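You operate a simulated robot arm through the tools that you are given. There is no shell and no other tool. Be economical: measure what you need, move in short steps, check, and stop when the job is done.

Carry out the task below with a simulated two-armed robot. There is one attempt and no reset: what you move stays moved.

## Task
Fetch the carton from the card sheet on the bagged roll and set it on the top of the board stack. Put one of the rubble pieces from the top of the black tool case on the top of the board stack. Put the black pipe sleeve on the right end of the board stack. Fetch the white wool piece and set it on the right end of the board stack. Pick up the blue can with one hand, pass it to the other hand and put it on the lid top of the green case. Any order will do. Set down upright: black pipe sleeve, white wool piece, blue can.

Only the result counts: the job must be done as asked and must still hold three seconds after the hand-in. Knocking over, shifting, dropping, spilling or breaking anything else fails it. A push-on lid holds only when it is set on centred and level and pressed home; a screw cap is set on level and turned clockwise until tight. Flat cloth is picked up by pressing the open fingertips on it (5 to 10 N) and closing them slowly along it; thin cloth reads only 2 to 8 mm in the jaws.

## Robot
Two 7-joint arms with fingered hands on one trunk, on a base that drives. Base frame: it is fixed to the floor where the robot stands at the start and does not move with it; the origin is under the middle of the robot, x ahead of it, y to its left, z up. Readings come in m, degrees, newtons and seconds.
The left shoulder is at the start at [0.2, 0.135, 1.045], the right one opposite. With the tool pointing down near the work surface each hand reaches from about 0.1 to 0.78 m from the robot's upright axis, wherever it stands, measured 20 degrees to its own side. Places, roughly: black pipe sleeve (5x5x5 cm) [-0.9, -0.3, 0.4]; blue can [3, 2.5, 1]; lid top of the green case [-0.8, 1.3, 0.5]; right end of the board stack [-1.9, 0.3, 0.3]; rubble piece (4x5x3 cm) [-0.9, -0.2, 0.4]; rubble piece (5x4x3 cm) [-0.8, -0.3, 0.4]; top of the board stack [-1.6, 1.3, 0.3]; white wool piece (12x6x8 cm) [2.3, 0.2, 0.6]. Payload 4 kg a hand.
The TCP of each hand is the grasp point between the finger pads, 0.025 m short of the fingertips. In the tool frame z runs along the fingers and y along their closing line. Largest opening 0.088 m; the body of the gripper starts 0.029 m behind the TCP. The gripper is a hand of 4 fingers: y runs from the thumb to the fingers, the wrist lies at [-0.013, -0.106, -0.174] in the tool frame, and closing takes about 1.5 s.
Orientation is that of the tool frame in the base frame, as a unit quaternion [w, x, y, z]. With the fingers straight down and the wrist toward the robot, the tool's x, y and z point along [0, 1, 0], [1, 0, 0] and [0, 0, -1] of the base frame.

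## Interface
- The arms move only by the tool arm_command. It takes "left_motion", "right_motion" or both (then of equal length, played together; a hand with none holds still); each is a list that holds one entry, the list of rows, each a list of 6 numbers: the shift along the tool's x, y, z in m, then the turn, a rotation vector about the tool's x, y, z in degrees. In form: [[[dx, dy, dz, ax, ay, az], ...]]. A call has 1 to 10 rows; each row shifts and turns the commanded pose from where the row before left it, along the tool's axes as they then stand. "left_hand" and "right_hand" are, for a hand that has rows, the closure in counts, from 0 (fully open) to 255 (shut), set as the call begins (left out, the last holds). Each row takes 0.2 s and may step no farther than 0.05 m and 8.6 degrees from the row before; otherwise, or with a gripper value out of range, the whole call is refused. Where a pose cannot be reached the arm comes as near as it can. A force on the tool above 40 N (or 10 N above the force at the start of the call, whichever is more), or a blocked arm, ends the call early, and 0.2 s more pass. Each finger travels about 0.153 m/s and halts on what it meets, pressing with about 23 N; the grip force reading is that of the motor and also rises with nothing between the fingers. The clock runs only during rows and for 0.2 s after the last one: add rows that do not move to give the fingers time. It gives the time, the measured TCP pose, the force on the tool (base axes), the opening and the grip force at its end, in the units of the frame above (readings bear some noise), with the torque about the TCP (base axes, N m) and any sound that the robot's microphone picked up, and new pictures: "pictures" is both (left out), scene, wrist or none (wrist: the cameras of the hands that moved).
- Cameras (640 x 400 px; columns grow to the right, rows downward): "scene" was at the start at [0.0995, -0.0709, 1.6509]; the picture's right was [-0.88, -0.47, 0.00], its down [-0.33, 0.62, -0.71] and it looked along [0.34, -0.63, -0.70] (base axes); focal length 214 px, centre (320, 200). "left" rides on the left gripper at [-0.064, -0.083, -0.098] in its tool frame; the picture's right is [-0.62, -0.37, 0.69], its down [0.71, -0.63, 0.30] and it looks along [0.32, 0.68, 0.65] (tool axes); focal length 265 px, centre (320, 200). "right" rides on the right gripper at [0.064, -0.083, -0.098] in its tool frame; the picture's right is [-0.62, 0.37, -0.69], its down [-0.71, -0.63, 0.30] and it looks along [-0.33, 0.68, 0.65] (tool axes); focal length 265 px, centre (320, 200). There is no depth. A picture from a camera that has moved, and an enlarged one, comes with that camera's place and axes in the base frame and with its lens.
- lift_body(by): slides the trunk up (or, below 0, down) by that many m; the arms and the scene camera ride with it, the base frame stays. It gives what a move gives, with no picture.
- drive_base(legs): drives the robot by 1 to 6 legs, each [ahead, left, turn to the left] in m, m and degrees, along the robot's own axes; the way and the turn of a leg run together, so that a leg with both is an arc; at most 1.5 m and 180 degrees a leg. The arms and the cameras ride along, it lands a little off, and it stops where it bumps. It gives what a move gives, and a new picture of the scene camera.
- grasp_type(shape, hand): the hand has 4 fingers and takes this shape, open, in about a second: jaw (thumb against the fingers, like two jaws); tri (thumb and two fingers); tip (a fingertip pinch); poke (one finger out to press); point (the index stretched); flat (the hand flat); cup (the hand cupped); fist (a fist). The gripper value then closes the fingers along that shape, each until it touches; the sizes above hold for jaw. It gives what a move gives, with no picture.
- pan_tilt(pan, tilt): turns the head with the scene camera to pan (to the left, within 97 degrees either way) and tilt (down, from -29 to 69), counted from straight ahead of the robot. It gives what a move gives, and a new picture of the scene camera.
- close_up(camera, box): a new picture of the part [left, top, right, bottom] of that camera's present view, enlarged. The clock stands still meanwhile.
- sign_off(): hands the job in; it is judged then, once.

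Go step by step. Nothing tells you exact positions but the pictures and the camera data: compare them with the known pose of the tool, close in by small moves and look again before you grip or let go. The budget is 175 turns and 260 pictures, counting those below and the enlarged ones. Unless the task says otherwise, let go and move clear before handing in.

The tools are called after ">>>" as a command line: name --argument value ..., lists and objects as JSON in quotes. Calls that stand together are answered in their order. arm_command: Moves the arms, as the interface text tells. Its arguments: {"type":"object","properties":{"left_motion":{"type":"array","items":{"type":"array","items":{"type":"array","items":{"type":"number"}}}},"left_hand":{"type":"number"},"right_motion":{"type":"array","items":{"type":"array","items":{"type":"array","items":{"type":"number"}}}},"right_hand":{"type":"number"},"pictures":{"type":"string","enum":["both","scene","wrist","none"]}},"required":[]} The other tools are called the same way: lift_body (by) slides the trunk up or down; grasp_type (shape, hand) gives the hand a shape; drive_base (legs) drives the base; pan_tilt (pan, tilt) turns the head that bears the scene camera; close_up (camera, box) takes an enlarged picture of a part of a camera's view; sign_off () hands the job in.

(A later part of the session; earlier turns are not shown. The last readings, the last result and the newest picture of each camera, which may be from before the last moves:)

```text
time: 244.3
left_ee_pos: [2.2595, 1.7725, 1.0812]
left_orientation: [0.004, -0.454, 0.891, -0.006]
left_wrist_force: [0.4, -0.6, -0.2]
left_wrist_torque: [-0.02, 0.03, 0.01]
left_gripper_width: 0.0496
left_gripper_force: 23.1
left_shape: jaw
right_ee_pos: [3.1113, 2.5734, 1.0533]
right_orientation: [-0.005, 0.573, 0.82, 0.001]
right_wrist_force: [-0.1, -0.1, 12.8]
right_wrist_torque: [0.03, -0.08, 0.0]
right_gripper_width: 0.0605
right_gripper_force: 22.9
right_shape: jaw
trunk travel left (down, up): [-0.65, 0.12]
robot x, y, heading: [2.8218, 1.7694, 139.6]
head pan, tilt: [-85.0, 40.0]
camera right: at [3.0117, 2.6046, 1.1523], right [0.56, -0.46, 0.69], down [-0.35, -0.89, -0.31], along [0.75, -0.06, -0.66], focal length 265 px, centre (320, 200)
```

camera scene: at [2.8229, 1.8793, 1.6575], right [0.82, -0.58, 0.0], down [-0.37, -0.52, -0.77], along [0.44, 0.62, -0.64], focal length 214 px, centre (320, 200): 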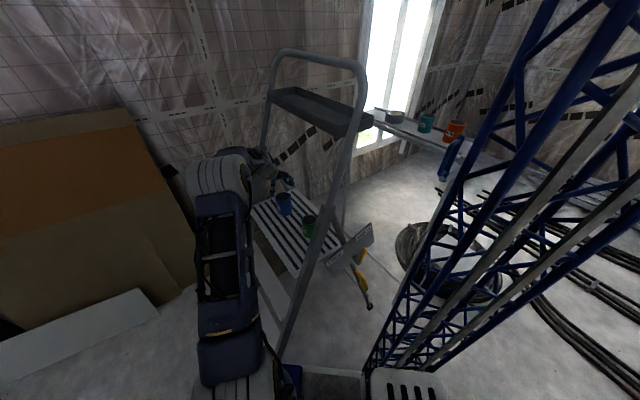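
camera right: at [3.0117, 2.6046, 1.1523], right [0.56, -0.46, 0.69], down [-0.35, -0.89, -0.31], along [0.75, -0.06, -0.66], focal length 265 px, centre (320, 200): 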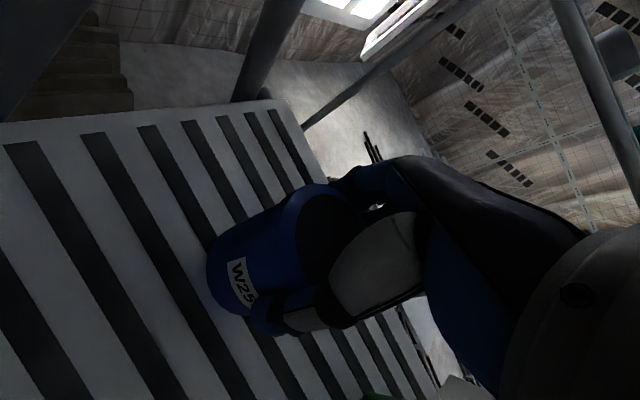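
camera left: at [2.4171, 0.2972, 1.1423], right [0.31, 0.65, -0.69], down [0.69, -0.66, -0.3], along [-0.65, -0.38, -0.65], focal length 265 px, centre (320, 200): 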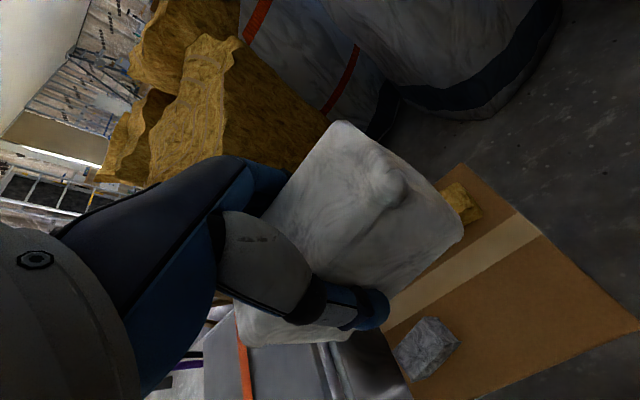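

Gripped (6 cm). Lift straight up and retract along the same path.

>>> arm_command --right_motion '[[[0, 0, -0.015, 0, 0, 0], [0, 0, -0.04, 0, 0, 0], [0, 0, -0.045, 0, 0, 0], [0, 0, -0.045, 0, 0, 0], [0, 0, -0.045, 0, 0, 0], [0, 0, -0.045, 0, 0, 0], [-0.013, -0.0426, 0, 0, 0, 0], [-0.013, -0.0426, 0, 0, 0, 0], [-0.013, -0.0426, 0, 0, 0, 0], [-0.013, -0.0426, 0, 0, 0, 0]]]' --pictures "both"

```text
time: 246.5
left_ee_pos: [2.2605, 1.7737, 1.0814]
left_orientation: [0.005, -0.453, 0.891, -0.005]
left_wrist_force: [-0.6, 0.5, -0.9]
left_wrist_torque: [-0.02, 0.01, 0.01]
left_gripper_width: 0.0497
left_gripper_force: 22.6
left_shape: jaw
right_ee_pos: [2.9718, 2.4635, 1.2876]
right_orientation: [-0.004, 0.573, 0.82, 0.0]
right_wrist_force: [-0.3, -0.7, -3.3]
right_wrist_torque: [0.0, 0.06, 0.0]
right_gripper_width: 0.0607
right_gripper_force: 23.6
right_shape: jaw
trunk travel left (down, up): [-0.65, 0.12]
robot x, y, heading: [2.82, 1.7673, 139.6]
head pan, tilt: [-85.0, 40.0]
camera scene: at [2.8232, 1.8801, 1.6574], right [0.82, -0.58, 0.0], down [-0.37, -0.52, -0.77], along [0.44, 0.62, -0.64], focal length 214 px, centre (320, 200)
camera right: at [2.8722, 2.4955, 1.387], right [0.56, -0.46, 0.69], down [-0.35, -0.89, -0.31], along [0.75, -0.07, -0.66], focal length 265 px, centre (320, 200)
```

scene: 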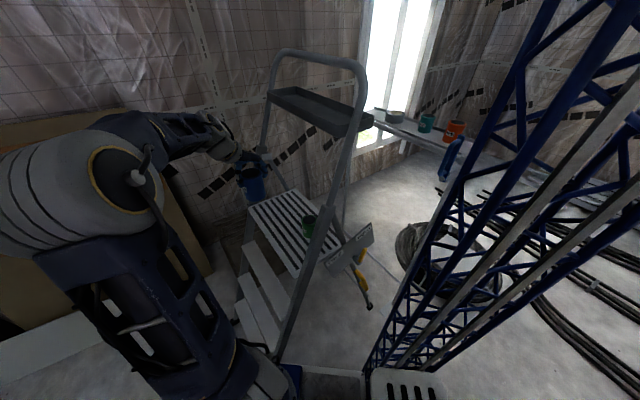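
right: 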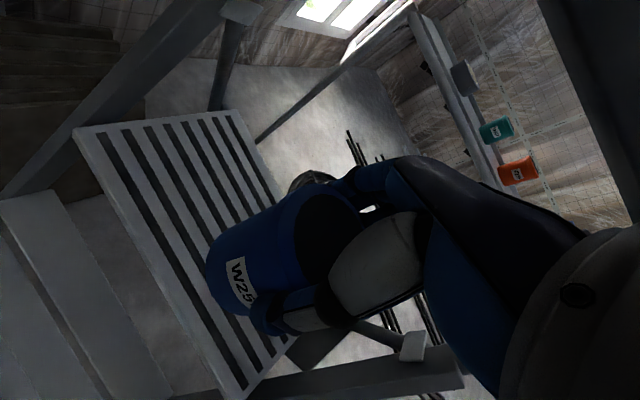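

>>> arm_command --right_motion '[[[-0.0095, -0.0448, 0, 0, 0, 0], [-0.0095, -0.0448, 0, 0, 0, 0], [-0.0095, -0.0448, 0, 0, 0, 0], [-0.0095, -0.0448, 0, 0, 0, 0], [-0.0095, -0.0448, 0, 0, 0, 0], [0, 0, 0, 0, 0, -8.5], [0, 0, 0, 0, 0, -8.5], [0, 0, 0, 0, 0, -8.5], [0, 0, 0, 0, 0, -8.5], [0, 0, 0, 0, 0, -8.5]]]' --pictures "scene"

```text
time: 248.7
left_ee_pos: [2.2587, 1.7735, 1.0801]
left_orientation: [0.005, -0.454, 0.891, -0.006]
left_wrist_force: [-0.6, 0.1, 0.2]
left_wrist_torque: [0.01, -0.03, -0.03]
left_gripper_width: 0.05
left_gripper_force: 22.5
left_shape: jaw
right_ee_pos: [2.7777, 2.3414, 1.2891]
right_orientation: [-0.005, 0.236, 0.972, 0.002]
right_wrist_force: [0.0, -0.7, -3.3]
right_wrist_torque: [0.03, 0.03, 0.01]
right_gripper_width: 0.0605
right_gripper_force: 23.0
right_shape: jaw
trunk travel left (down, up): [-0.65, 0.12]
robot x, y, heading: [2.8188, 1.771, 139.6]
head pan, tilt: [-85.0, 40.0]
camera scene: at [2.8227, 1.8797, 1.6574], right [0.82, -0.58, 0.0], down [-0.37, -0.52, -0.77], along [0.44, 0.62, -0.64], focal length 214 px, centre (320, 200)
```

scene: 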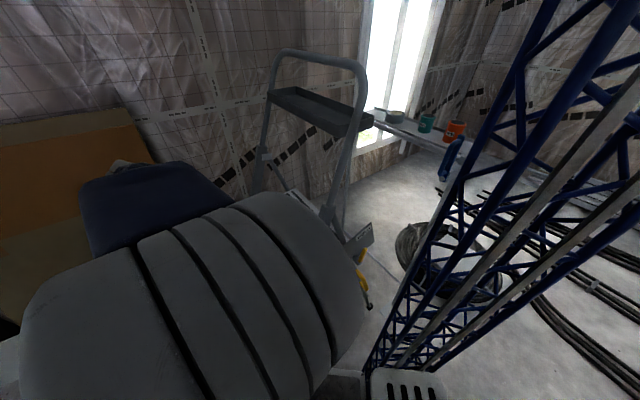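

>>> arm_command --right_motion '[[[0.023, -0.039, 0, 0, 0, 0], [0.023, -0.039, 0, 0, 0, 0], [0.023, -0.039, 0, 0, 0, 0], [0.023, -0.039, 0, 0, 0, 0], [0, 0, 0, 0, 0, -8.5], [0, 0, 0, 0, 0, -8.5], [0, 0, 0, 0, 0, -8.5], [0, 0, 0, 0, 0, -8.5], [0, 0, 0, 0, 0, -8.5]]]' --pictures "none"

>>> pan_tilt --pan 0 --tilt 40

```text
time: 250.7
left_ee_pos: [2.2584, 1.7735, 1.0814]
left_orientation: [0.005, -0.453, 0.891, -0.006]
left_wrist_force: [0.4, -0.4, 0.3]
left_wrist_torque: [0.03, 0.03, -0.01]
left_gripper_width: 0.0497
left_gripper_force: 23.1
left_shape: jaw
right_ee_pos: [2.6223, 2.246, 1.289]
right_orientation: [-0.004, -0.134, 0.991, 0.003]
right_wrist_force: [-0.7, 0.3, -2.3]
right_wrist_torque: [-0.01, 0.0, 0.05]
right_gripper_width: 0.0605
right_gripper_force: 23.1
right_shape: jaw
trunk travel left (down, up): [-0.65, 0.12]
robot x, y, heading: [2.8195, 1.7724, 139.7]
head pan, tilt: [-85.0, 40.0]
```

```text
time: 252.3
left_ee_pos: [2.2589, 1.7736, 1.0806]
left_orientation: [0.004, -0.453, 0.891, -0.006]
left_wrist_force: [-0.2, 1.0, -0.1]
left_wrist_torque: [-0.02, -0.02, -0.01]
left_gripper_width: 0.0498
left_gripper_force: 22.8
left_shape: jaw
right_ee_pos: [2.6233, 2.2465, 1.2888]
right_orientation: [-0.003, -0.132, 0.991, 0.003]
right_wrist_force: [1.5, 0.7, -2.6]
right_wrist_torque: [-0.03, 0.04, -0.02]
right_gripper_width: 0.0607
right_gripper_force: 23.0
right_shape: jaw
trunk travel left (down, up): [-0.65, 0.12]
robot x, y, heading: [2.8178, 1.768, 139.6]
head pan, tilt: [0.0, 40.0]
camera scene: at [2.7089, 1.8654, 1.6574], right [0.65, 0.76, 0.0], down [0.49, -0.42, -0.77], along [-0.58, 0.5, -0.64], focal length 214 px, centre (320, 200)
```

scene: 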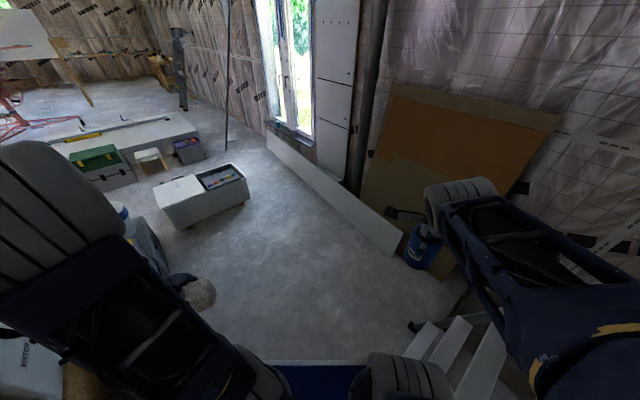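

Both objects are in hand. To the west there is a corridor north of the white tub leading to the green case side. I drive through the gap left of the ladder feet first.

>>> drive_base --legs '[[0, 0.12, 0], [1.2, 0, 0], [0, 0, 40]]'

>>> arm_command --right_motion '[[[0, 0, 0, 0, 0, -8.5], [0, 0, 0, 0, 0, -8.5], [0, 0, 0, 0, 0, -8.5], [0, 0, 0, 0, 0, -8.5]]]' --pictures "scene"

```text
time: 261.1
left_ee_pos: [1.3877, 2.1126, 1.0818]
left_orientation: [-0.006, 0.728, -0.686, 0.003]
left_wrist_force: [-0.3, 0.4, -0.2]
left_wrist_torque: [0.02, 0.02, 0.01]
left_gripper_width: 0.0497
left_gripper_force: 22.8
left_shape: jaw
right_ee_pos: [1.3688, 2.71, 1.2901]
right_orientation: [-0.004, -0.458, 0.889, 0.002]
right_wrist_force: [0.0, -0.2, -2.3]
right_wrist_torque: [-0.01, 0.01, -0.05]
right_gripper_width: 0.0603
right_gripper_force: 22.8
right_shape: jaw
trunk travel left (down, up): [-0.65, 0.12]
robot x, y, heading: [1.8232, 2.4698, 179.0]
head pan, tilt: [0.0, 40.0]
camera scene: at [1.6771, 2.4694, 1.6574], right [0.02, 1.0, 0.0], down [0.64, -0.01, -0.77], along [-0.77, 0.01, -0.64], focal length 214 px, centre (320, 200)
```

scene: 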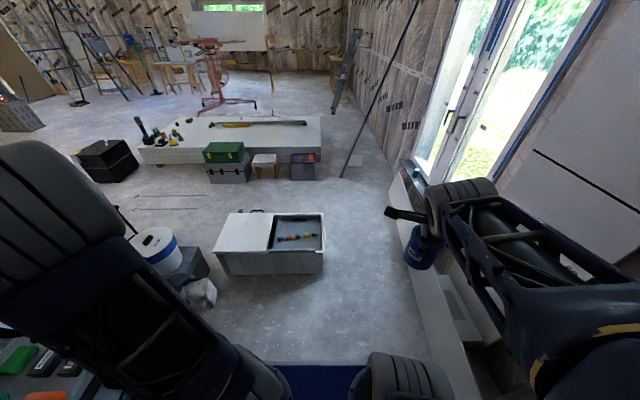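

```text
time: 262.1
left_ee_pos: [1.3875, 2.1119, 1.0807]
left_orientation: [-0.006, 0.728, -0.686, 0.004]
left_wrist_force: [0.2, -0.1, -0.4]
left_wrist_torque: [0.01, -0.01, 0.03]
left_gripper_width: 0.0493
left_gripper_force: 22.3
left_shape: jaw
right_ee_pos: [1.3681, 2.7096, 1.2893]
right_orientation: [-0.002, -0.7, 0.714, 0.003]
right_wrist_force: [0.3, 0.0, -2.9]
right_wrist_torque: [-0.02, 0.01, 0.04]
right_gripper_width: 0.0606
right_gripper_force: 23.1
right_shape: jaw
trunk travel left (down, up): [-0.65, 0.12]
robot x, y, heading: [1.8176, 2.467, 179.1]
head pan, tilt: [0.0, 40.0]
camera scene: at [1.6771, 2.4692, 1.6574], right [0.02, 1.0, 0.0], down [0.64, -0.01, -0.77], along [-0.77, 0.01, -0.64], focal length 214 px, centre (320, 200)
```

scene: 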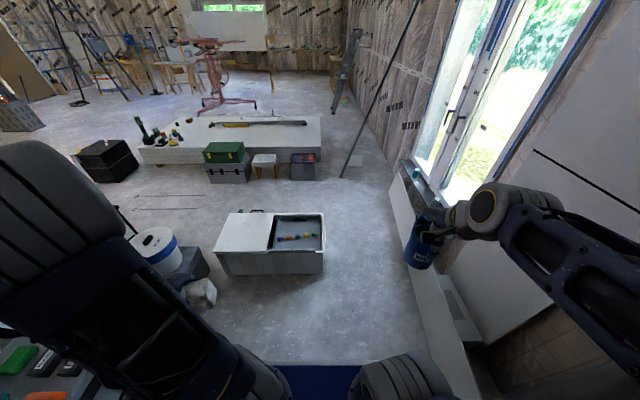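

I bring the can hand inward and take the corridor north of the tub (about 0.7 m wide) carefully.

>>> arm_command --right_motion '[[[0.04, 0, 0, 0, 0, 0], [0.04, 0, 0, 0, 0, 0], [0.04, 0, 0, 0, 0, 0], [0.04, 0, 0, 0, 0, 0], [0.04, 0, 0, 0, 0, 0]]]' --pictures "none"

>>> drive_base --legs '[[0.6, -0.37, 0.9]]'

>>> pan_tilt --pan 0 --tilt 60

```text
time: 263.3
left_ee_pos: [1.3884, 2.1137, 1.0795]
left_orientation: [-0.007, 0.728, -0.685, 0.004]
left_wrist_force: [0.7, -0.2, -0.3]
left_wrist_torque: [-0.01, 0.04, -0.03]
left_gripper_width: 0.0496
left_gripper_force: 23.1
left_shape: jaw
right_ee_pos: [1.3652, 2.5105, 1.2892]
right_orientation: [-0.004, -0.699, 0.715, 0.003]
right_wrist_force: [0.3, 0.0, -2.2]
right_wrist_torque: [-0.01, -0.02, 0.03]
right_gripper_width: 0.0606
right_gripper_force: 23.2
right_shape: jaw
trunk travel left (down, up): [-0.65, 0.12]
robot x, y, heading: [1.8222, 2.4646, 179.4]
head pan, tilt: [0.0, 40.0]
```

```text
time: 267.2
left_ee_pos: [0.7887, 2.4815, 1.0813]
left_orientation: [-0.006, 0.733, -0.68, 0.003]
left_wrist_force: [0.6, 0.1, -0.9]
left_wrist_torque: [-0.03, -0.01, 0.02]
left_gripper_width: 0.0498
left_gripper_force: 22.7
left_shape: jaw
right_ee_pos: [0.7607, 2.8801, 1.2889]
right_orientation: [-0.003, -0.704, 0.71, 0.002]
right_wrist_force: [0.2, 0.9, -3.1]
right_wrist_torque: [-0.02, -0.02, 0.01]
right_gripper_width: 0.0606
right_gripper_force: 22.9
right_shape: jaw
trunk travel left (down, up): [-0.65, 0.12]
robot x, y, heading: [1.2161, 2.8423, 179.8]
head pan, tilt: [0.0, 40.0]
camera scene: at [1.0731, 2.8433, 1.6574], right [0.0, 1.0, 0.0], down [0.64, 0.0, -0.77], along [-0.77, 0.0, -0.64], focal length 214 px, centre (320, 200)
```

scene: 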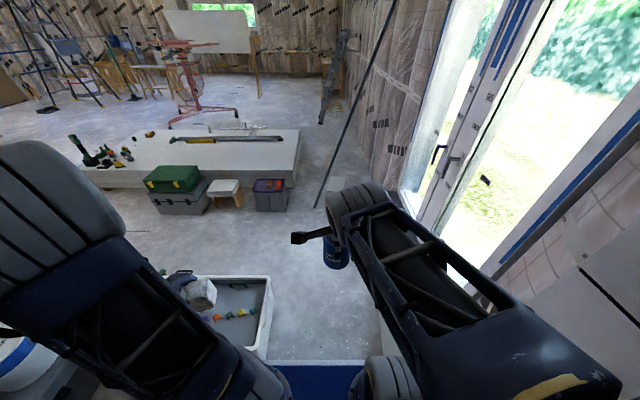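

```text
time: 268.0
left_ee_pos: [0.7887, 2.4823, 1.0808]
left_orientation: [-0.006, 0.733, -0.68, 0.003]
left_wrist_force: [-0.5, -0.1, -0.9]
left_wrist_torque: [-0.03, -0.01, 0.01]
left_gripper_width: 0.0496
left_gripper_force: 23.1
left_shape: jaw
right_ee_pos: [0.7617, 2.8802, 1.2889]
right_orientation: [-0.003, -0.704, 0.71, 0.003]
right_wrist_force: [0.9, 0.2, -1.9]
right_wrist_torque: [-0.02, 0.01, 0.0]
right_gripper_width: 0.0604
right_gripper_force: 23.1
right_shape: jaw
trunk travel left (down, up): [-0.65, 0.12]
robot x, y, heading: [1.2194, 2.8387, 179.8]
head pan, tilt: [0.0, 60.0]
camera scene: at [1.0914, 2.8432, 1.6307], right [0.0, 1.0, 0.0], down [0.87, 0.0, -0.5], along [-0.5, 0.0, -0.87], focal length 214 px, centre (320, 200)
```

scene: 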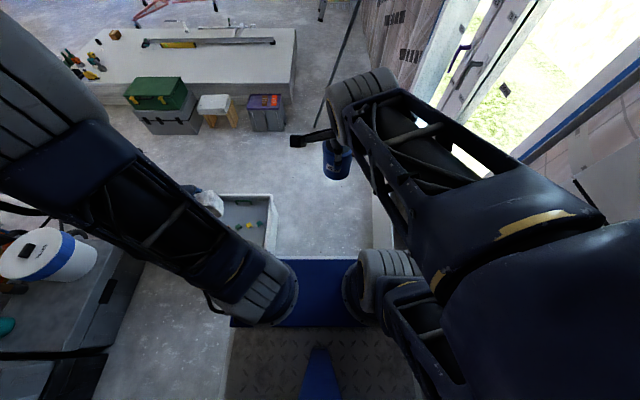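

Gap between tub rim and the board is about 0.7 m; centre at y≈2.89. Shift right 5 cm and drive straight through in small steps.

>>> drive_base --legs '[[0, -0.05, 0], [0.5, 0, 0.2]]'

```text
time: 268.9
left_ee_pos: [0.7826, 2.514, 1.082]
left_orientation: [-0.006, 0.729, -0.684, 0.003]
left_wrist_force: [0.3, 0.6, -0.5]
left_wrist_torque: [0.0, -0.01, -0.01]
left_gripper_width: 0.0494
left_gripper_force: 22.6
left_shape: jaw
right_ee_pos: [0.7589, 2.9111, 1.2882]
right_orientation: [-0.003, -0.7, 0.714, 0.002]
right_wrist_force: [-0.2, -0.9, -2.4]
right_wrist_torque: [0.01, -0.05, 0.01]
right_gripper_width: 0.0609
right_gripper_force: 23.1
right_shape: jaw
trunk travel left (down, up): [-0.65, 0.12]
robot x, y, heading: [1.214, 2.8717, 179.3]
head pan, tilt: [0.0, 60.0]
stopped in leg 1: the robot was blocked; the commanded pose is now the measured one
camera scene: at [1.0887, 2.8714, 1.6307], right [0.01, 1.0, 0.0], down [0.87, -0.01, -0.5], along [-0.5, 0.01, -0.87], focal length 214 px, centre (320, 200)
```

scene: 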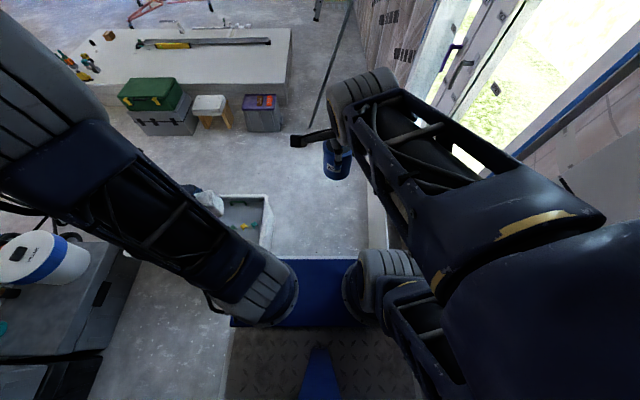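

Blocked slightly on the right. I move back left a little and look to the right side for what it was.

>>> drive_base --legs '[[0, 0.04, 0]]'

>>> pan_tilt --pan -70 --tilt 45

>>> pan_tilt --pan -97 --tilt 65

```text
time: 269.8
left_ee_pos: [0.7828, 2.4738, 1.0815]
left_orientation: [-0.006, 0.729, -0.684, 0.003]
left_wrist_force: [-0.2, 0.4, -0.3]
left_wrist_torque: [-0.01, -0.01, 0.02]
left_gripper_width: 0.0497
left_gripper_force: 22.6
left_shape: jaw
right_ee_pos: [0.7575, 2.871, 1.2893]
right_orientation: [-0.003, -0.7, 0.714, 0.003]
right_wrist_force: [0.9, 0.1, -3.1]
right_wrist_torque: [0.02, 0.0, 0.0]
right_gripper_width: 0.0607
right_gripper_force: 23.5
right_shape: jaw
trunk travel left (down, up): [-0.65, 0.12]
robot x, y, heading: [1.2199, 2.8301, 179.1]
head pan, tilt: [0.0, 60.0]
camera scene: at [1.0882, 2.8313, 1.6307], right [0.01, 1.0, 0.0], down [0.87, -0.01, -0.5], along [-0.5, 0.01, -0.87], focal length 214 px, centre (320, 200)
```

scene: 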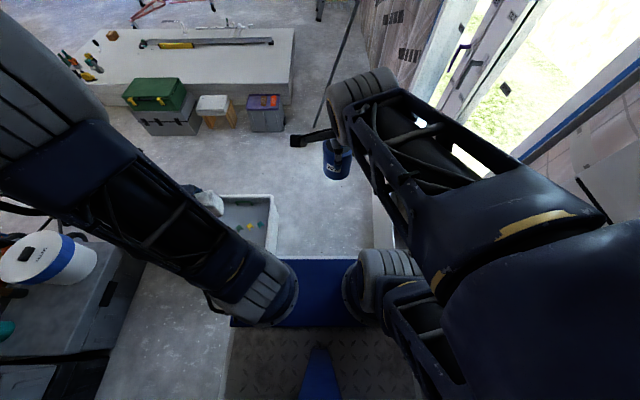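

```text
time: 271.2
left_ee_pos: [0.7817, 2.4736, 1.0819]
left_orientation: [-0.006, 0.73, -0.684, 0.003]
left_wrist_force: [-0.3, -0.2, -0.5]
left_wrist_torque: [0.0, -0.03, 0.0]
left_gripper_width: 0.0497
left_gripper_force: 22.8
left_shape: jaw
right_ee_pos: [0.7579, 2.8715, 1.2899]
right_orientation: [-0.003, -0.7, 0.714, 0.003]
right_wrist_force: [-0.5, 0.2, -2.6]
right_wrist_torque: [-0.01, 0.0, 0.0]
right_gripper_width: 0.0607
right_gripper_force: 23.3
right_shape: jaw
trunk travel left (down, up): [-0.65, 0.12]
robot x, y, heading: [1.2114, 2.8303, 179.3]
head pan, tilt: [-70.0, 45.0]
camera scene: at [1.1278, 2.9072, 1.6501], right [0.94, 0.33, 0.0], down [0.24, -0.67, -0.71], along [-0.24, 0.67, -0.71], focal length 214 px, centre (320, 200)
```

scene: 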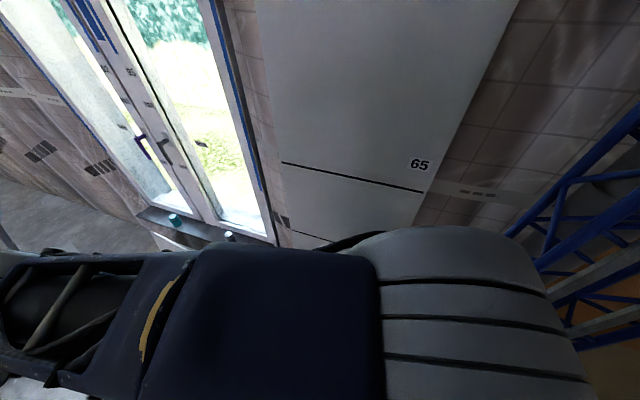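

```text
time: 272.1
left_ee_pos: [0.7818, 2.4745, 1.0812]
left_orientation: [-0.004, 0.73, -0.684, 0.003]
left_wrist_force: [-0.5, 0.2, -0.7]
left_wrist_torque: [0.01, 0.0, -0.01]
left_gripper_width: 0.0495
left_gripper_force: 23.2
left_shape: jaw
right_ee_pos: [0.7586, 2.8709, 1.2881]
right_orientation: [-0.003, -0.7, 0.714, 0.003]
right_wrist_force: [-0.2, 0.0, -3.0]
right_wrist_torque: [-0.01, -0.01, 0.01]
right_gripper_width: 0.0607
right_gripper_force: 22.5
right_shape: jaw
trunk travel left (down, up): [-0.65, 0.12]
robot x, y, heading: [1.2144, 2.8283, 179.6]
head pan, tilt: [-97.0, 65.0]
camera scene: at [1.1628, 2.8908, 1.6252], right [0.99, -0.13, 0.0], down [-0.12, -0.9, -0.42], along [0.06, 0.42, -0.91], focal length 214 px, centre (320, 200)
```

scene: 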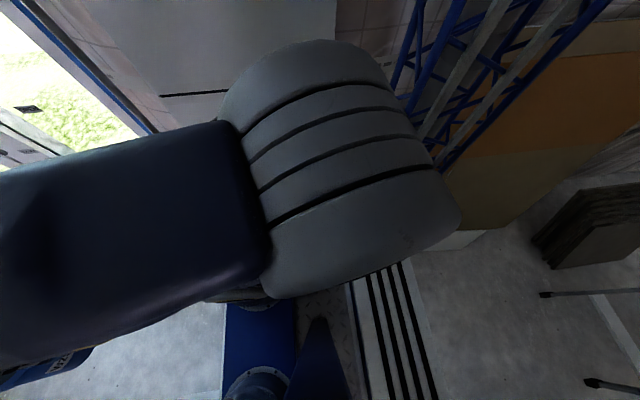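

The elbow was the part touching the leaning panel. I stretch the right arm forward to pull the elbow in.

>>> arm_command --right_motion '[[[0, 0.045, 0, 0, 0, 0], [0, 0.045, 0, 0, 0, 0], [0, 0.045, 0, 0, 0, 0], [0, 0.045, 0, 0, 0, 0], [0, 0.045, 0, 0, 0, 0], [0, 0.045, 0, 0, 0, 0]]]' --pictures "scene"

>>> pan_tilt --pan 0 --tilt 60

```text
time: 273.6
left_ee_pos: [0.7827, 2.474, 1.081]
left_orientation: [-0.006, 0.73, -0.684, 0.003]
left_wrist_force: [0.2, -0.2, 0.0]
left_wrist_torque: [-0.01, 0.02, 0.0]
left_gripper_width: 0.0496
left_gripper_force: 22.8
left_shape: jaw
right_ee_pos: [0.4888, 2.8772, 1.2909]
right_orientation: [-0.003, -0.7, 0.714, 0.002]
right_wrist_force: [-0.4, 0.0, -1.7]
right_wrist_torque: [0.0, 0.02, 0.01]
right_gripper_width: 0.0609
right_gripper_force: 22.9
right_shape: jaw
trunk travel left (down, up): [-0.65, 0.12]
robot x, y, heading: [1.2148, 2.8281, 179.4]
head pan, tilt: [-97.0, 65.0]
camera scene: at [1.1633, 2.8907, 1.6251], right [0.99, -0.13, 0.0], down [-0.12, -0.9, -0.42], along [0.06, 0.42, -0.91], focal length 214 px, centre (320, 200)
```

scene: 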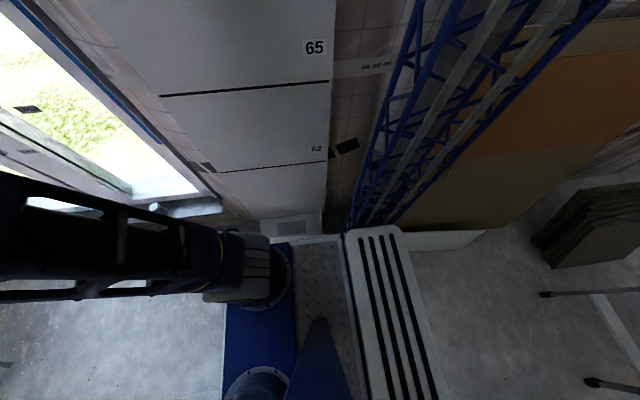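

```text
time: 275.3
left_ee_pos: [0.7826, 2.4734, 1.0816]
left_orientation: [-0.006, 0.73, -0.683, 0.003]
left_wrist_force: [-0.9, 0.5, -0.2]
left_wrist_torque: [0.03, -0.02, 0.03]
left_gripper_width: 0.0497
left_gripper_force: 23.0
left_shape: jaw
right_ee_pos: [0.4884, 2.8764, 1.2913]
right_orientation: [-0.002, -0.7, 0.714, 0.002]
right_wrist_force: [0.5, 0.0, -2.3]
right_wrist_torque: [-0.01, 0.01, 0.01]
right_gripper_width: 0.0605
right_gripper_force: 23.0
right_shape: jaw
trunk travel left (down, up): [-0.65, 0.12]
robot x, y, heading: [1.2137, 2.8255, 179.5]
head pan, tilt: [0.0, 60.0]
camera scene: at [1.0881, 2.8313, 1.6307], right [0.01, 1.0, 0.0], down [0.87, -0.01, -0.5], along [-0.5, 0.01, -0.87], focal length 214 px, centre (320, 200)
```

scene: 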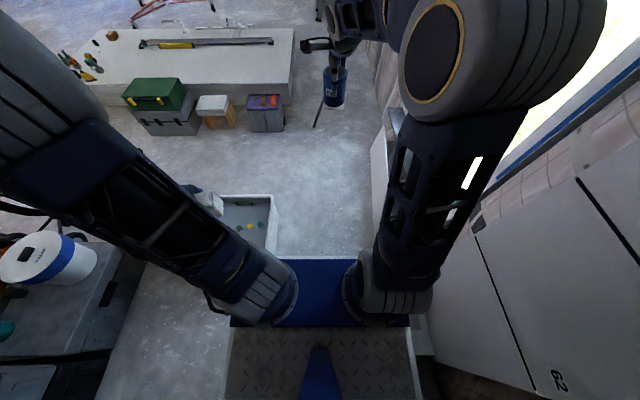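

Elbow is now clear. Shift right 5 cm and go ahead.

>>> drive_base --legs '[[0.05, -0.05, 0], [0.45, 0, 0]]'

```text
time: 276.5
left_ee_pos: [0.7337, 2.5217, 1.0814]
left_orientation: [-0.006, 0.728, -0.686, 0.003]
left_wrist_force: [0.5, -0.2, 0.5]
left_wrist_torque: [0.03, -0.01, 0.0]
left_gripper_width: 0.0496
left_gripper_force: 22.7
left_shape: jaw
right_ee_pos: [0.4411, 2.9276, 1.2897]
right_orientation: [-0.001, -0.697, 0.717, 0.002]
right_wrist_force: [0.6, 0.5, -2.5]
right_wrist_torque: [0.01, 0.0, -0.02]
right_gripper_width: 0.0606
right_gripper_force: 22.5
right_shape: jaw
trunk travel left (down, up): [-0.65, 0.12]
robot x, y, heading: [1.1649, 2.8777, 179.2]
head pan, tilt: [0.0, 60.0]
stopped in leg 1: the robot was blocked; the commanded pose is now the measured one
camera scene: at [1.0396, 2.8782, 1.6307], right [0.01, 1.0, 0.0], down [0.87, -0.01, -0.5], along [-0.5, 0.01, -0.87], focal length 214 px, centre (320, 200)
```

scene: 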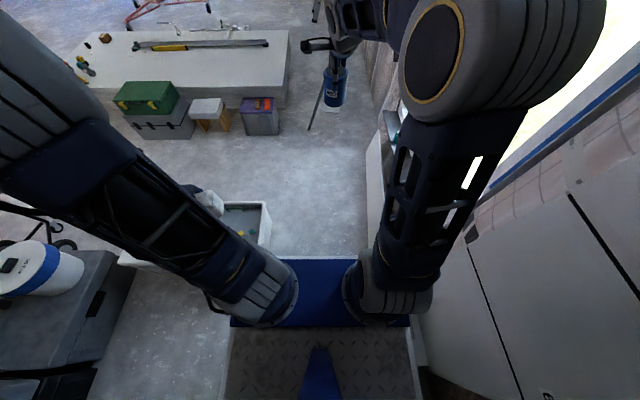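

The corridor is too narrow for the base, so I won't force it. I back out and return the way I came, round the east and south.

>>> drive_base --legs '[[0, 0.05, 0], [-0.66, 0.35, 0]]'

>>> pan_tilt --pan -75 --tilt 35

```text
time: 281.1
left_ee_pos: [1.3858, 2.1095, 1.0818]
left_orientation: [-0.007, 0.727, -0.686, 0.003]
left_wrist_force: [0.7, 1.1, -0.3]
left_wrist_torque: [0.01, 0.0, 0.03]
left_gripper_width: 0.0497
left_gripper_force: 23.3
left_shape: jaw
right_ee_pos: [1.0951, 2.515, 1.2903]
right_orientation: [-0.002, -0.698, 0.716, 0.002]
right_wrist_force: [0.1, 0.3, -2.1]
right_wrist_torque: [-0.02, -0.01, -0.01]
right_gripper_width: 0.0605
right_gripper_force: 23.6
right_shape: jaw
trunk travel left (down, up): [-0.65, 0.12]
robot x, y, heading: [1.8214, 2.4648, 178.9]
head pan, tilt: [0.0, 60.0]
camera scene: at [1.694, 2.4651, 1.6307], right [0.02, 1.0, 0.0], down [0.87, -0.01, -0.5], along [-0.5, 0.01, -0.87], focal length 214 px, centre (320, 200)
```

scene: 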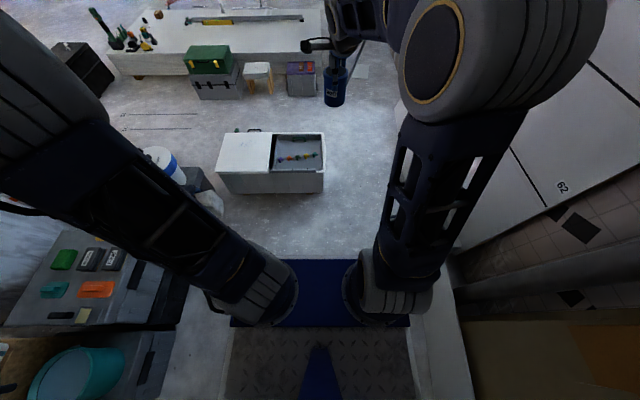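

```text
time: 282.6
left_ee_pos: [1.3866, 2.1103, 1.0819]
left_orientation: [-0.005, 0.728, -0.686, 0.004]
left_wrist_force: [-0.7, -0.2, -0.6]
left_wrist_torque: [-0.03, 0.0, 0.0]
left_gripper_width: 0.0495
left_gripper_force: 22.7
left_shape: jaw
right_ee_pos: [1.0941, 2.5148, 1.2892]
right_orientation: [-0.003, -0.697, 0.717, 0.002]
right_wrist_force: [1.0, -0.3, -2.4]
right_wrist_torque: [0.01, 0.01, 0.01]
right_gripper_width: 0.0606
right_gripper_force: 22.8
right_shape: jaw
trunk travel left (down, up): [-0.65, 0.12]
robot x, y, heading: [1.8167, 2.4674, 179.0]
head pan, tilt: [-75.0, 35.0]
camera scene: at [1.7391, 2.5495, 1.665], right [0.97, 0.24, 0.0], down [0.14, -0.56, -0.82], along [-0.2, 0.79, -0.57], focal length 214 px, centre (320, 200)
```

scene: 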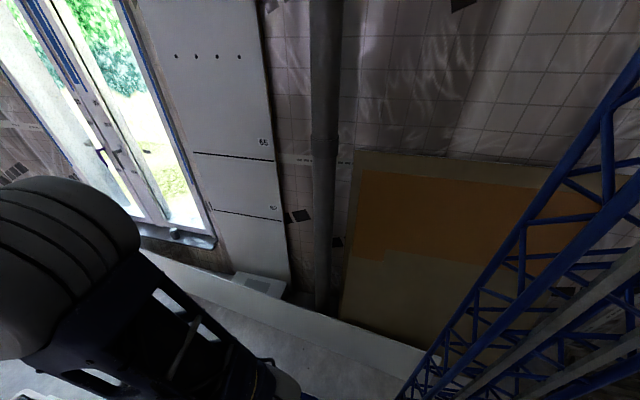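

>>> drive_base --legs '[[0, 0, -39.5], [-1.2, 0, 0], [-0.9, 0, 0]]'

```text
time: 294.8
left_ee_pos: [2.8538, 1.1117, 1.0809]
left_orientation: [0.004, -0.451, 0.892, -0.005]
left_wrist_force: [1.1, 0.4, 0.1]
left_wrist_torque: [-0.03, -0.02, 0.0]
left_gripper_width: 0.0498
left_gripper_force: 22.9
left_shape: jaw
right_ee_pos: [2.8887, 1.6108, 1.2908]
right_orientation: [-0.002, -0.413, 0.911, 0.004]
right_wrist_force: [0.6, -0.9, -2.4]
right_wrist_torque: [-0.02, -0.01, 0.01]
right_gripper_width: 0.0603
right_gripper_force: 22.9
right_shape: jaw
trunk travel left (down, up): [-0.65, 0.12]
robot x, y, heading: [3.4112, 1.1045, 139.2]
head pan, tilt: [-75.0, 35.0]
camera scene: at [3.4065, 1.2263, 1.665], right [0.9, -0.43, 0.0], down [-0.25, -0.52, -0.82], along [0.35, 0.74, -0.57], focal length 214 px, centre (320, 200)
```

scene: 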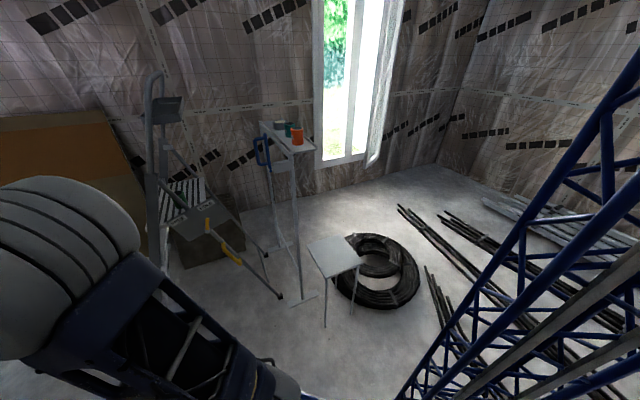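

>>> drive_base --legs '[[-0.3, 0, 0], [0, 0, 131], [1.5, 0.2, 0], [1.5, 0, 0], [0.1, 0, 0], [0, 0, -90]]'

```text
refused: leg 3 is longer than a leg can be; nothing moved
```

>>> drive_base --legs '[[-0.3, 0, 0], [0, 0, 131], [1.4, 0.2, 0], [1.5, 0, 0], [0.2, 0, 0], [0, 0, -90]]'

>>> pan_tilt --pan 0 --tilt 30

```text
time: 321.0
left_ee_pos: [3.4746, -2.5496, 1.0821]
left_orientation: [-0.005, 0.74, -0.672, 0.003]
left_wrist_force: [0.1, 0.1, -0.1]
left_wrist_torque: [0.01, -0.01, -0.03]
left_gripper_width: 0.0498
left_gripper_force: 23.1
left_shape: jaw
right_ee_pos: [3.1674, -2.1564, 1.2899]
right_orientation: [0.002, 0.712, -0.702, -0.003]
right_wrist_force: [0.3, 0.2, -3.3]
right_wrist_torque: [-0.02, -0.02, 0.02]
right_gripper_width: 0.0598
right_gripper_force: 23.3
right_shape: jaw
trunk travel left (down, up): [-0.65, 0.12]
robot x, y, heading: [3.8943, -2.1812, -178.7]
head pan, tilt: [-75.0, 35.0]
camera scene: at [3.8111, -2.0963, 1.665], right [0.96, 0.28, 0.0], down [0.16, -0.55, -0.82], along [-0.23, 0.79, -0.57], focal length 214 px, centre (320, 200)
```

scene: 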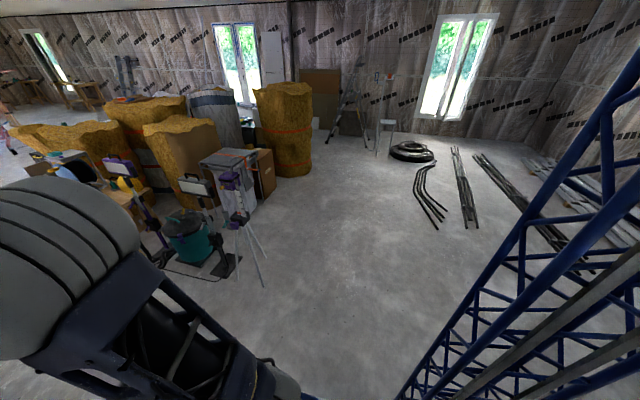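

```text
time: 322.4
left_ee_pos: [3.4749, -2.5487, 1.0805]
left_orientation: [-0.006, 0.74, -0.672, 0.003]
left_wrist_force: [-0.3, 0.0, 0.3]
left_wrist_torque: [-0.04, 0.01, -0.01]
left_gripper_width: 0.0495
left_gripper_force: 23.2
left_shape: jaw
right_ee_pos: [3.1685, -2.1563, 1.2898]
right_orientation: [0.003, 0.711, -0.703, -0.002]
right_wrist_force: [0.5, 0.2, -3.2]
right_wrist_torque: [-0.04, -0.02, 0.04]
right_gripper_width: 0.0599
right_gripper_force: 22.6
right_shape: jaw
trunk travel left (down, up): [-0.65, 0.12]
robot x, y, heading: [3.8957, -2.1839, -178.8]
head pan, tilt: [0.0, 30.0]
camera scene: at [3.7453, -2.1828, 1.6728], right [-0.02, 1.0, 0.0], down [0.5, 0.01, -0.87], along [-0.87, -0.02, -0.5], focal length 214 px, centre (320, 200)
```

scene: 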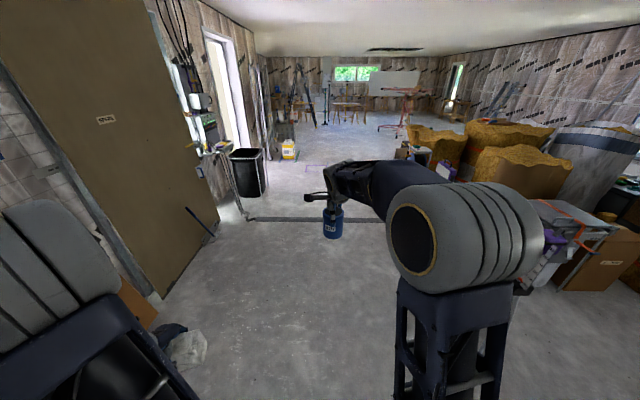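

>>> drive_base --legs '[[0, 0, -1.2], [1.5, 0, 0], [1.5, 0, 0], [1.5, 0, 0]]'

>>> drive_base --legs '[[1.22, 0, 0], [0, 0, -90], [1.1, 0, 0]]'

```text
time: 344.2
left_ee_pos: [-1.0362, -2.5057, 1.0817]
left_orientation: [-0.006, 0.725, -0.688, 0.002]
left_wrist_force: [0.9, -0.2, -0.7]
left_wrist_torque: [-0.01, 0.01, 0.0]
left_gripper_width: 0.0497
left_gripper_force: 23.1
left_shape: jaw
right_ee_pos: [-1.3258, -2.0983, 1.2907]
right_orientation: [-0.002, -0.696, 0.719, 0.003]
right_wrist_force: [0.1, -0.6, -2.5]
right_wrist_torque: [-0.01, -0.02, -0.02]
right_gripper_width: 0.0602
right_gripper_force: 22.7
right_shape: jaw
trunk travel left (down, up): [-0.65, 0.12]
robot x, y, heading: [-0.5982, -2.1565, 178.8]
head pan, tilt: [0.0, 30.0]
camera scene: at [-0.7491, -2.1506, 1.6728], right [0.02, 1.0, 0.0], down [0.5, -0.01, -0.87], along [-0.87, 0.02, -0.5], focal length 214 px, centre (320, 200)
```

scene: 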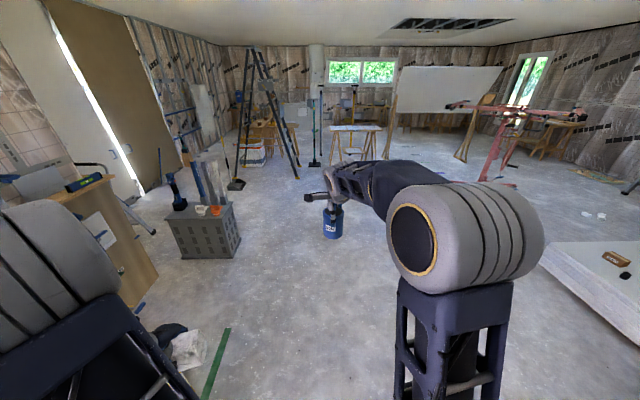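

```text
time: 359.5
left_ee_pos: [-2.1664, -0.5987, 1.081]
left_orientation: [0.002, -0.03, 1.0, -0.005]
left_wrist_force: [-0.3, -0.7, 0.4]
left_wrist_torque: [0.01, 0.0, 0.0]
left_gripper_width: 0.0497
left_gripper_force: 22.7
left_shape: jaw
right_ee_pos: [-1.7623, -0.3049, 1.29]
right_orientation: [0.0, 0.011, 1.0, 0.004]
right_wrist_force: [-0.2, -0.5, -2.9]
right_wrist_torque: [0.0, -0.03, -0.02]
right_gripper_width: 0.0599
right_gripper_force: 23.2
right_shape: jaw
trunk travel left (down, up): [-0.65, 0.12]
robot x, y, heading: [-1.8171, -1.0331, 89.2]
head pan, tilt: [0.0, 30.0]
camera scene: at [-1.8112, -0.879, 1.6728], right [1.0, -0.01, 0.0], down [-0.01, -0.5, -0.87], along [0.01, 0.87, -0.5], focal length 214 px, centre (320, 200)
```

scene: 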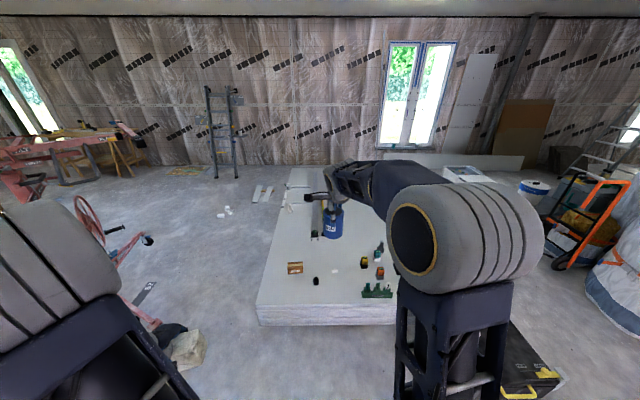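

I'm back at the stack's right end. Drive up close, position the wool at about [-2.02, 0.16].

>>> drive_base --legs '[[0.63, 0, 0.8]]'

>>> arm_command --left_motion '[[[-0.03, 0.026, 0, 0, 0, 0], [-0.03, 0.026, 0, 0, 0, 0], [-0.03, 0.026, 0, 0, 0, 0], [-0.03, 0.026, 0, 0, 0, 0], [-0.03, 0.026, 0, 0, 0, 0]]]' --pictures "wrist"

```text
time: 363.0
left_ee_pos: [-2.1727, 0.0214, 1.0813]
left_orientation: [0.002, -0.039, 0.999, -0.006]
left_wrist_force: [-0.1, 0.2, -0.2]
left_wrist_torque: [-0.01, 0.02, -0.01]
left_gripper_width: 0.0497
left_gripper_force: 23.0
left_shape: jaw
right_ee_pos: [-1.7737, 0.3235, 1.2905]
right_orientation: [0.0, 0.002, 1.0, 0.003]
right_wrist_force: [-0.4, 0.2, -3.8]
right_wrist_torque: [-0.02, -0.01, -0.02]
right_gripper_width: 0.0595
right_gripper_force: 23.1
right_shape: jaw
trunk travel left (down, up): [-0.65, 0.12]
robot x, y, heading: [-1.8113, -0.4052, 90.3]
head pan, tilt: [0.0, 30.0]
camera scene: at [-1.8115, -0.2529, 1.6728], right [1.0, 0.01, 0.0], down [0.0, -0.5, -0.87], along [0.0, 0.87, -0.5], focal length 214 px, centre (320, 200)
```

scene: 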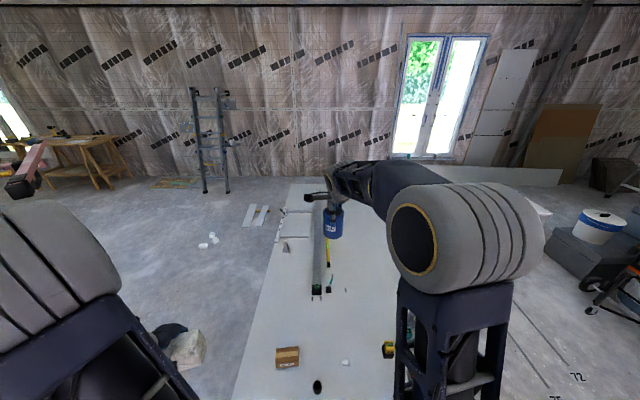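

```text
time: 364.2
left_ee_pos: [-2.0401, 0.1689, 1.0819]
left_orientation: [0.002, -0.041, 0.999, -0.007]
left_wrist_force: [0.9, 0.3, 0.5]
left_wrist_torque: [0.03, -0.01, -0.02]
left_gripper_width: 0.0495
left_gripper_force: 23.1
left_shape: jaw
left hand out of reach, approached as far as the arm can: row 1
right_ee_pos: [-1.7737, 0.3216, 1.2901]
right_orientation: [0.001, 0.003, 1.0, 0.003]
right_wrist_force: [-0.7, 0.0, -2.9]
right_wrist_torque: [0.02, 0.0, 0.03]
right_gripper_width: 0.0596
right_gripper_force: 22.6
right_shape: jaw
trunk travel left (down, up): [-0.65, 0.12]
robot x, y, heading: [-1.8138, -0.4078, 90.3]
head pan, tilt: [0.0, 30.0]
camera left: at [-1.9699, 0.0929, 1.1815], right [0.65, -0.33, -0.69], down [-0.66, -0.69, -0.3], along [-0.37, 0.65, -0.66], focal length 265 px, centre (320, 200)
```

left: 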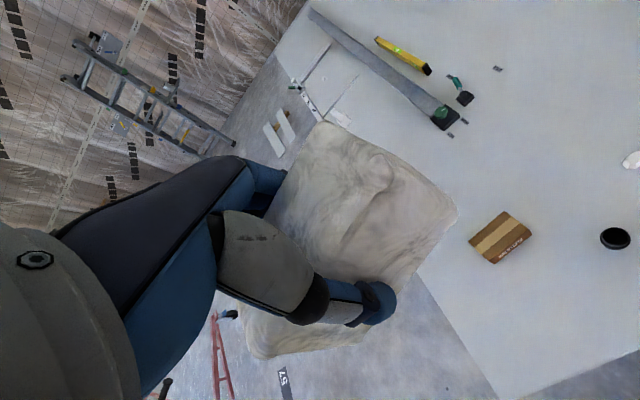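

>>> lift_body --by -0.4

>>> arm_command --left_motion '[[[-0.02, 0, 0.04, 0, 0, 0], [0, 0, 0.05, 0, 0, 0], [0, 0, 0.05, 0, 0, 0], [0, 0, 0.05, 0, 0, 0]]]' --pictures "both"

```text
time: 368.1
left_ee_pos: [-2.0396, 0.1694, 0.6827]
left_orientation: [0.002, -0.04, 0.999, -0.006]
left_wrist_force: [-0.3, 0.4, -1.1]
left_wrist_torque: [0.01, 0.01, 0.01]
left_gripper_width: 0.0497
left_gripper_force: 23.6
left_shape: jaw
right_ee_pos: [-1.7737, 0.3218, 0.8906]
right_orientation: [0.0, 0.002, 1.0, 0.004]
right_wrist_force: [0.1, -0.6, -2.3]
right_wrist_torque: [-0.03, 0.04, 0.01]
right_gripper_width: 0.0597
right_gripper_force: 23.0
right_shape: jaw
trunk travel left (down, up): [-0.25, 0.52]
robot x, y, heading: [-1.8114, -0.4077, 90.2]
head pan, tilt: [0.0, 30.0]
```

```text
time: 369.1
left_ee_pos: [-2.0196, 0.1684, 0.4939]
left_orientation: [0.002, -0.04, 0.999, -0.006]
left_wrist_force: [-0.5, -0.1, 0.3]
left_wrist_torque: [0.0, 0.03, 0.01]
left_gripper_width: 0.0499
left_gripper_force: 23.1
left_shape: jaw
right_ee_pos: [-1.7741, 0.3225, 0.8892]
right_orientation: [0.0, 0.003, 1.0, 0.002]
right_wrist_force: [-0.6, 0.8, -2.5]
right_wrist_torque: [-0.01, 0.01, 0.0]
right_gripper_width: 0.0598
right_gripper_force: 22.6
right_shape: jaw
trunk travel left (down, up): [-0.25, 0.52]
robot x, y, heading: [-1.8108, -0.4063, 90.3]
head pan, tilt: [0.0, 30.0]
camera scene: at [-1.8115, -0.253, 1.2729], right [1.0, 0.01, 0.0], down [0.0, -0.5, -0.87], along [0.0, 0.87, -0.5], focal length 214 px, centre (320, 200)
camera left: at [-1.9491, 0.092, 0.5918], right [0.65, -0.33, -0.69], down [-0.66, -0.69, -0.3], along [-0.37, 0.65, -0.66], focal length 265 px, centre (320, 200)
```

scene: 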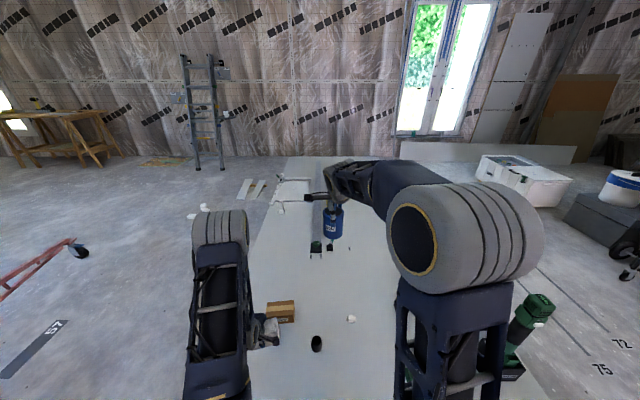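
left: 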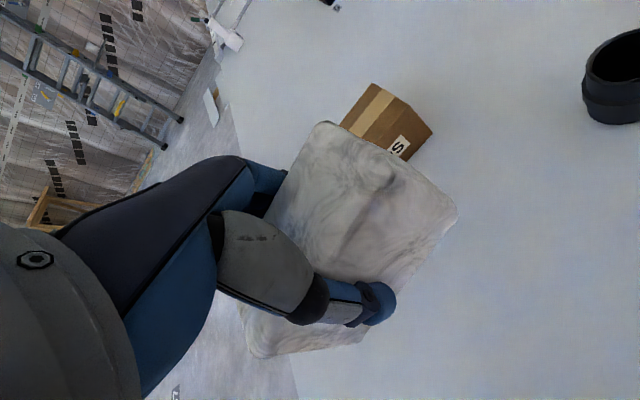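

>>> arm_command --left_motion '[[[0, 0, 0.04, 0, 0, 0], [0, 0, 0.03, 0, 0, 0], [0, 0, 0.008, 0, 0, 0], [0, 0, 0.005, 0, 0, 0]]]' --pictures "wrist"

```text
time: 370.1
left_ee_pos: [-2.0191, 0.1673, 0.4094]
left_orientation: [0.002, -0.04, 0.999, -0.006]
left_wrist_force: [-0.1, -0.5, -0.3]
left_wrist_torque: [0.0, -0.01, 0.0]
left_gripper_width: 0.0495
left_gripper_force: 22.9
left_shape: jaw
right_ee_pos: [-1.7735, 0.3223, 0.8893]
right_orientation: [0.0, 0.002, 1.0, 0.004]
right_wrist_force: [0.3, -0.2, -3.6]
right_wrist_torque: [-0.01, 0.03, 0.0]
right_gripper_width: 0.0598
right_gripper_force: 23.4
right_shape: jaw
trunk travel left (down, up): [-0.25, 0.52]
robot x, y, heading: [-1.8107, -0.4044, 90.2]
head pan, tilt: [0.0, 30.0]
camera left: at [-1.9487, 0.0907, 0.5089], right [0.65, -0.33, -0.69], down [-0.66, -0.69, -0.3], along [-0.37, 0.65, -0.66], focal length 265 px, centre (320, 200)
```

left: 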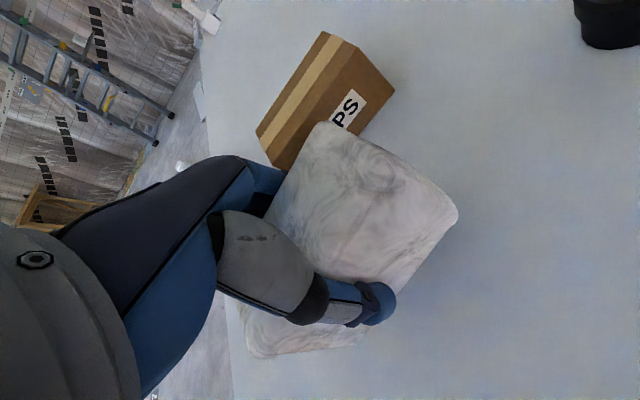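

>>> arm_command --left_motion '[[[0, 0, 0.004, 0, 0, 0], [0, 0, 0.004, 0, 0, 0], [0, 0, 0.003, 0, 0, 0]]]' --pictures "none"

```text
time: 370.9
left_ee_pos: [-2.0172, 0.1684, 0.3992]
left_orientation: [0.002, -0.039, 0.999, -0.006]
left_wrist_force: [0.0, -0.2, 0.1]
left_wrist_torque: [0.03, -0.02, 0.01]
left_gripper_width: 0.0495
left_gripper_force: 23.2
left_shape: jaw
right_ee_pos: [-1.7739, 0.3223, 0.8905]
right_orientation: [0.001, 0.003, 1.0, 0.002]
right_wrist_force: [0.6, 0.1, -2.1]
right_wrist_torque: [-0.02, 0.05, 0.0]
right_gripper_width: 0.0596
right_gripper_force: 23.4
right_shape: jaw
trunk travel left (down, up): [-0.25, 0.52]
robot x, y, heading: [-1.8106, -0.4012, 90.5]
head pan, tilt: [0.0, 30.0]
```

>>> arm_command --left_motion '[[[0, 0, 0.004, 0, 0, 0], [0, 0, 0.003, 0, 0, 0], [0, 0, 0.003, 0, 0, 0]]]' --pictures "none"

```text
time: 371.6
left_ee_pos: [-2.0178, 0.1665, 0.3884]
left_orientation: [0.002, -0.039, 0.999, -0.007]
left_wrist_force: [-0.4, 0.6, 0.1]
left_wrist_torque: [-0.04, 0.02, -0.05]
left_gripper_width: 0.0495
left_gripper_force: 23.3
left_shape: jaw
right_ee_pos: [-1.7732, 0.3217, 0.8905]
right_orientation: [0.0, 0.002, 1.0, 0.003]
right_wrist_force: [0.4, -0.1, -1.7]
right_wrist_torque: [-0.03, 0.05, -0.03]
right_gripper_width: 0.0598
right_gripper_force: 22.5
right_shape: jaw
trunk travel left (down, up): [-0.25, 0.52]
robot x, y, heading: [-1.8117, -0.4069, 90.2]
head pan, tilt: [0.0, 30.0]
```

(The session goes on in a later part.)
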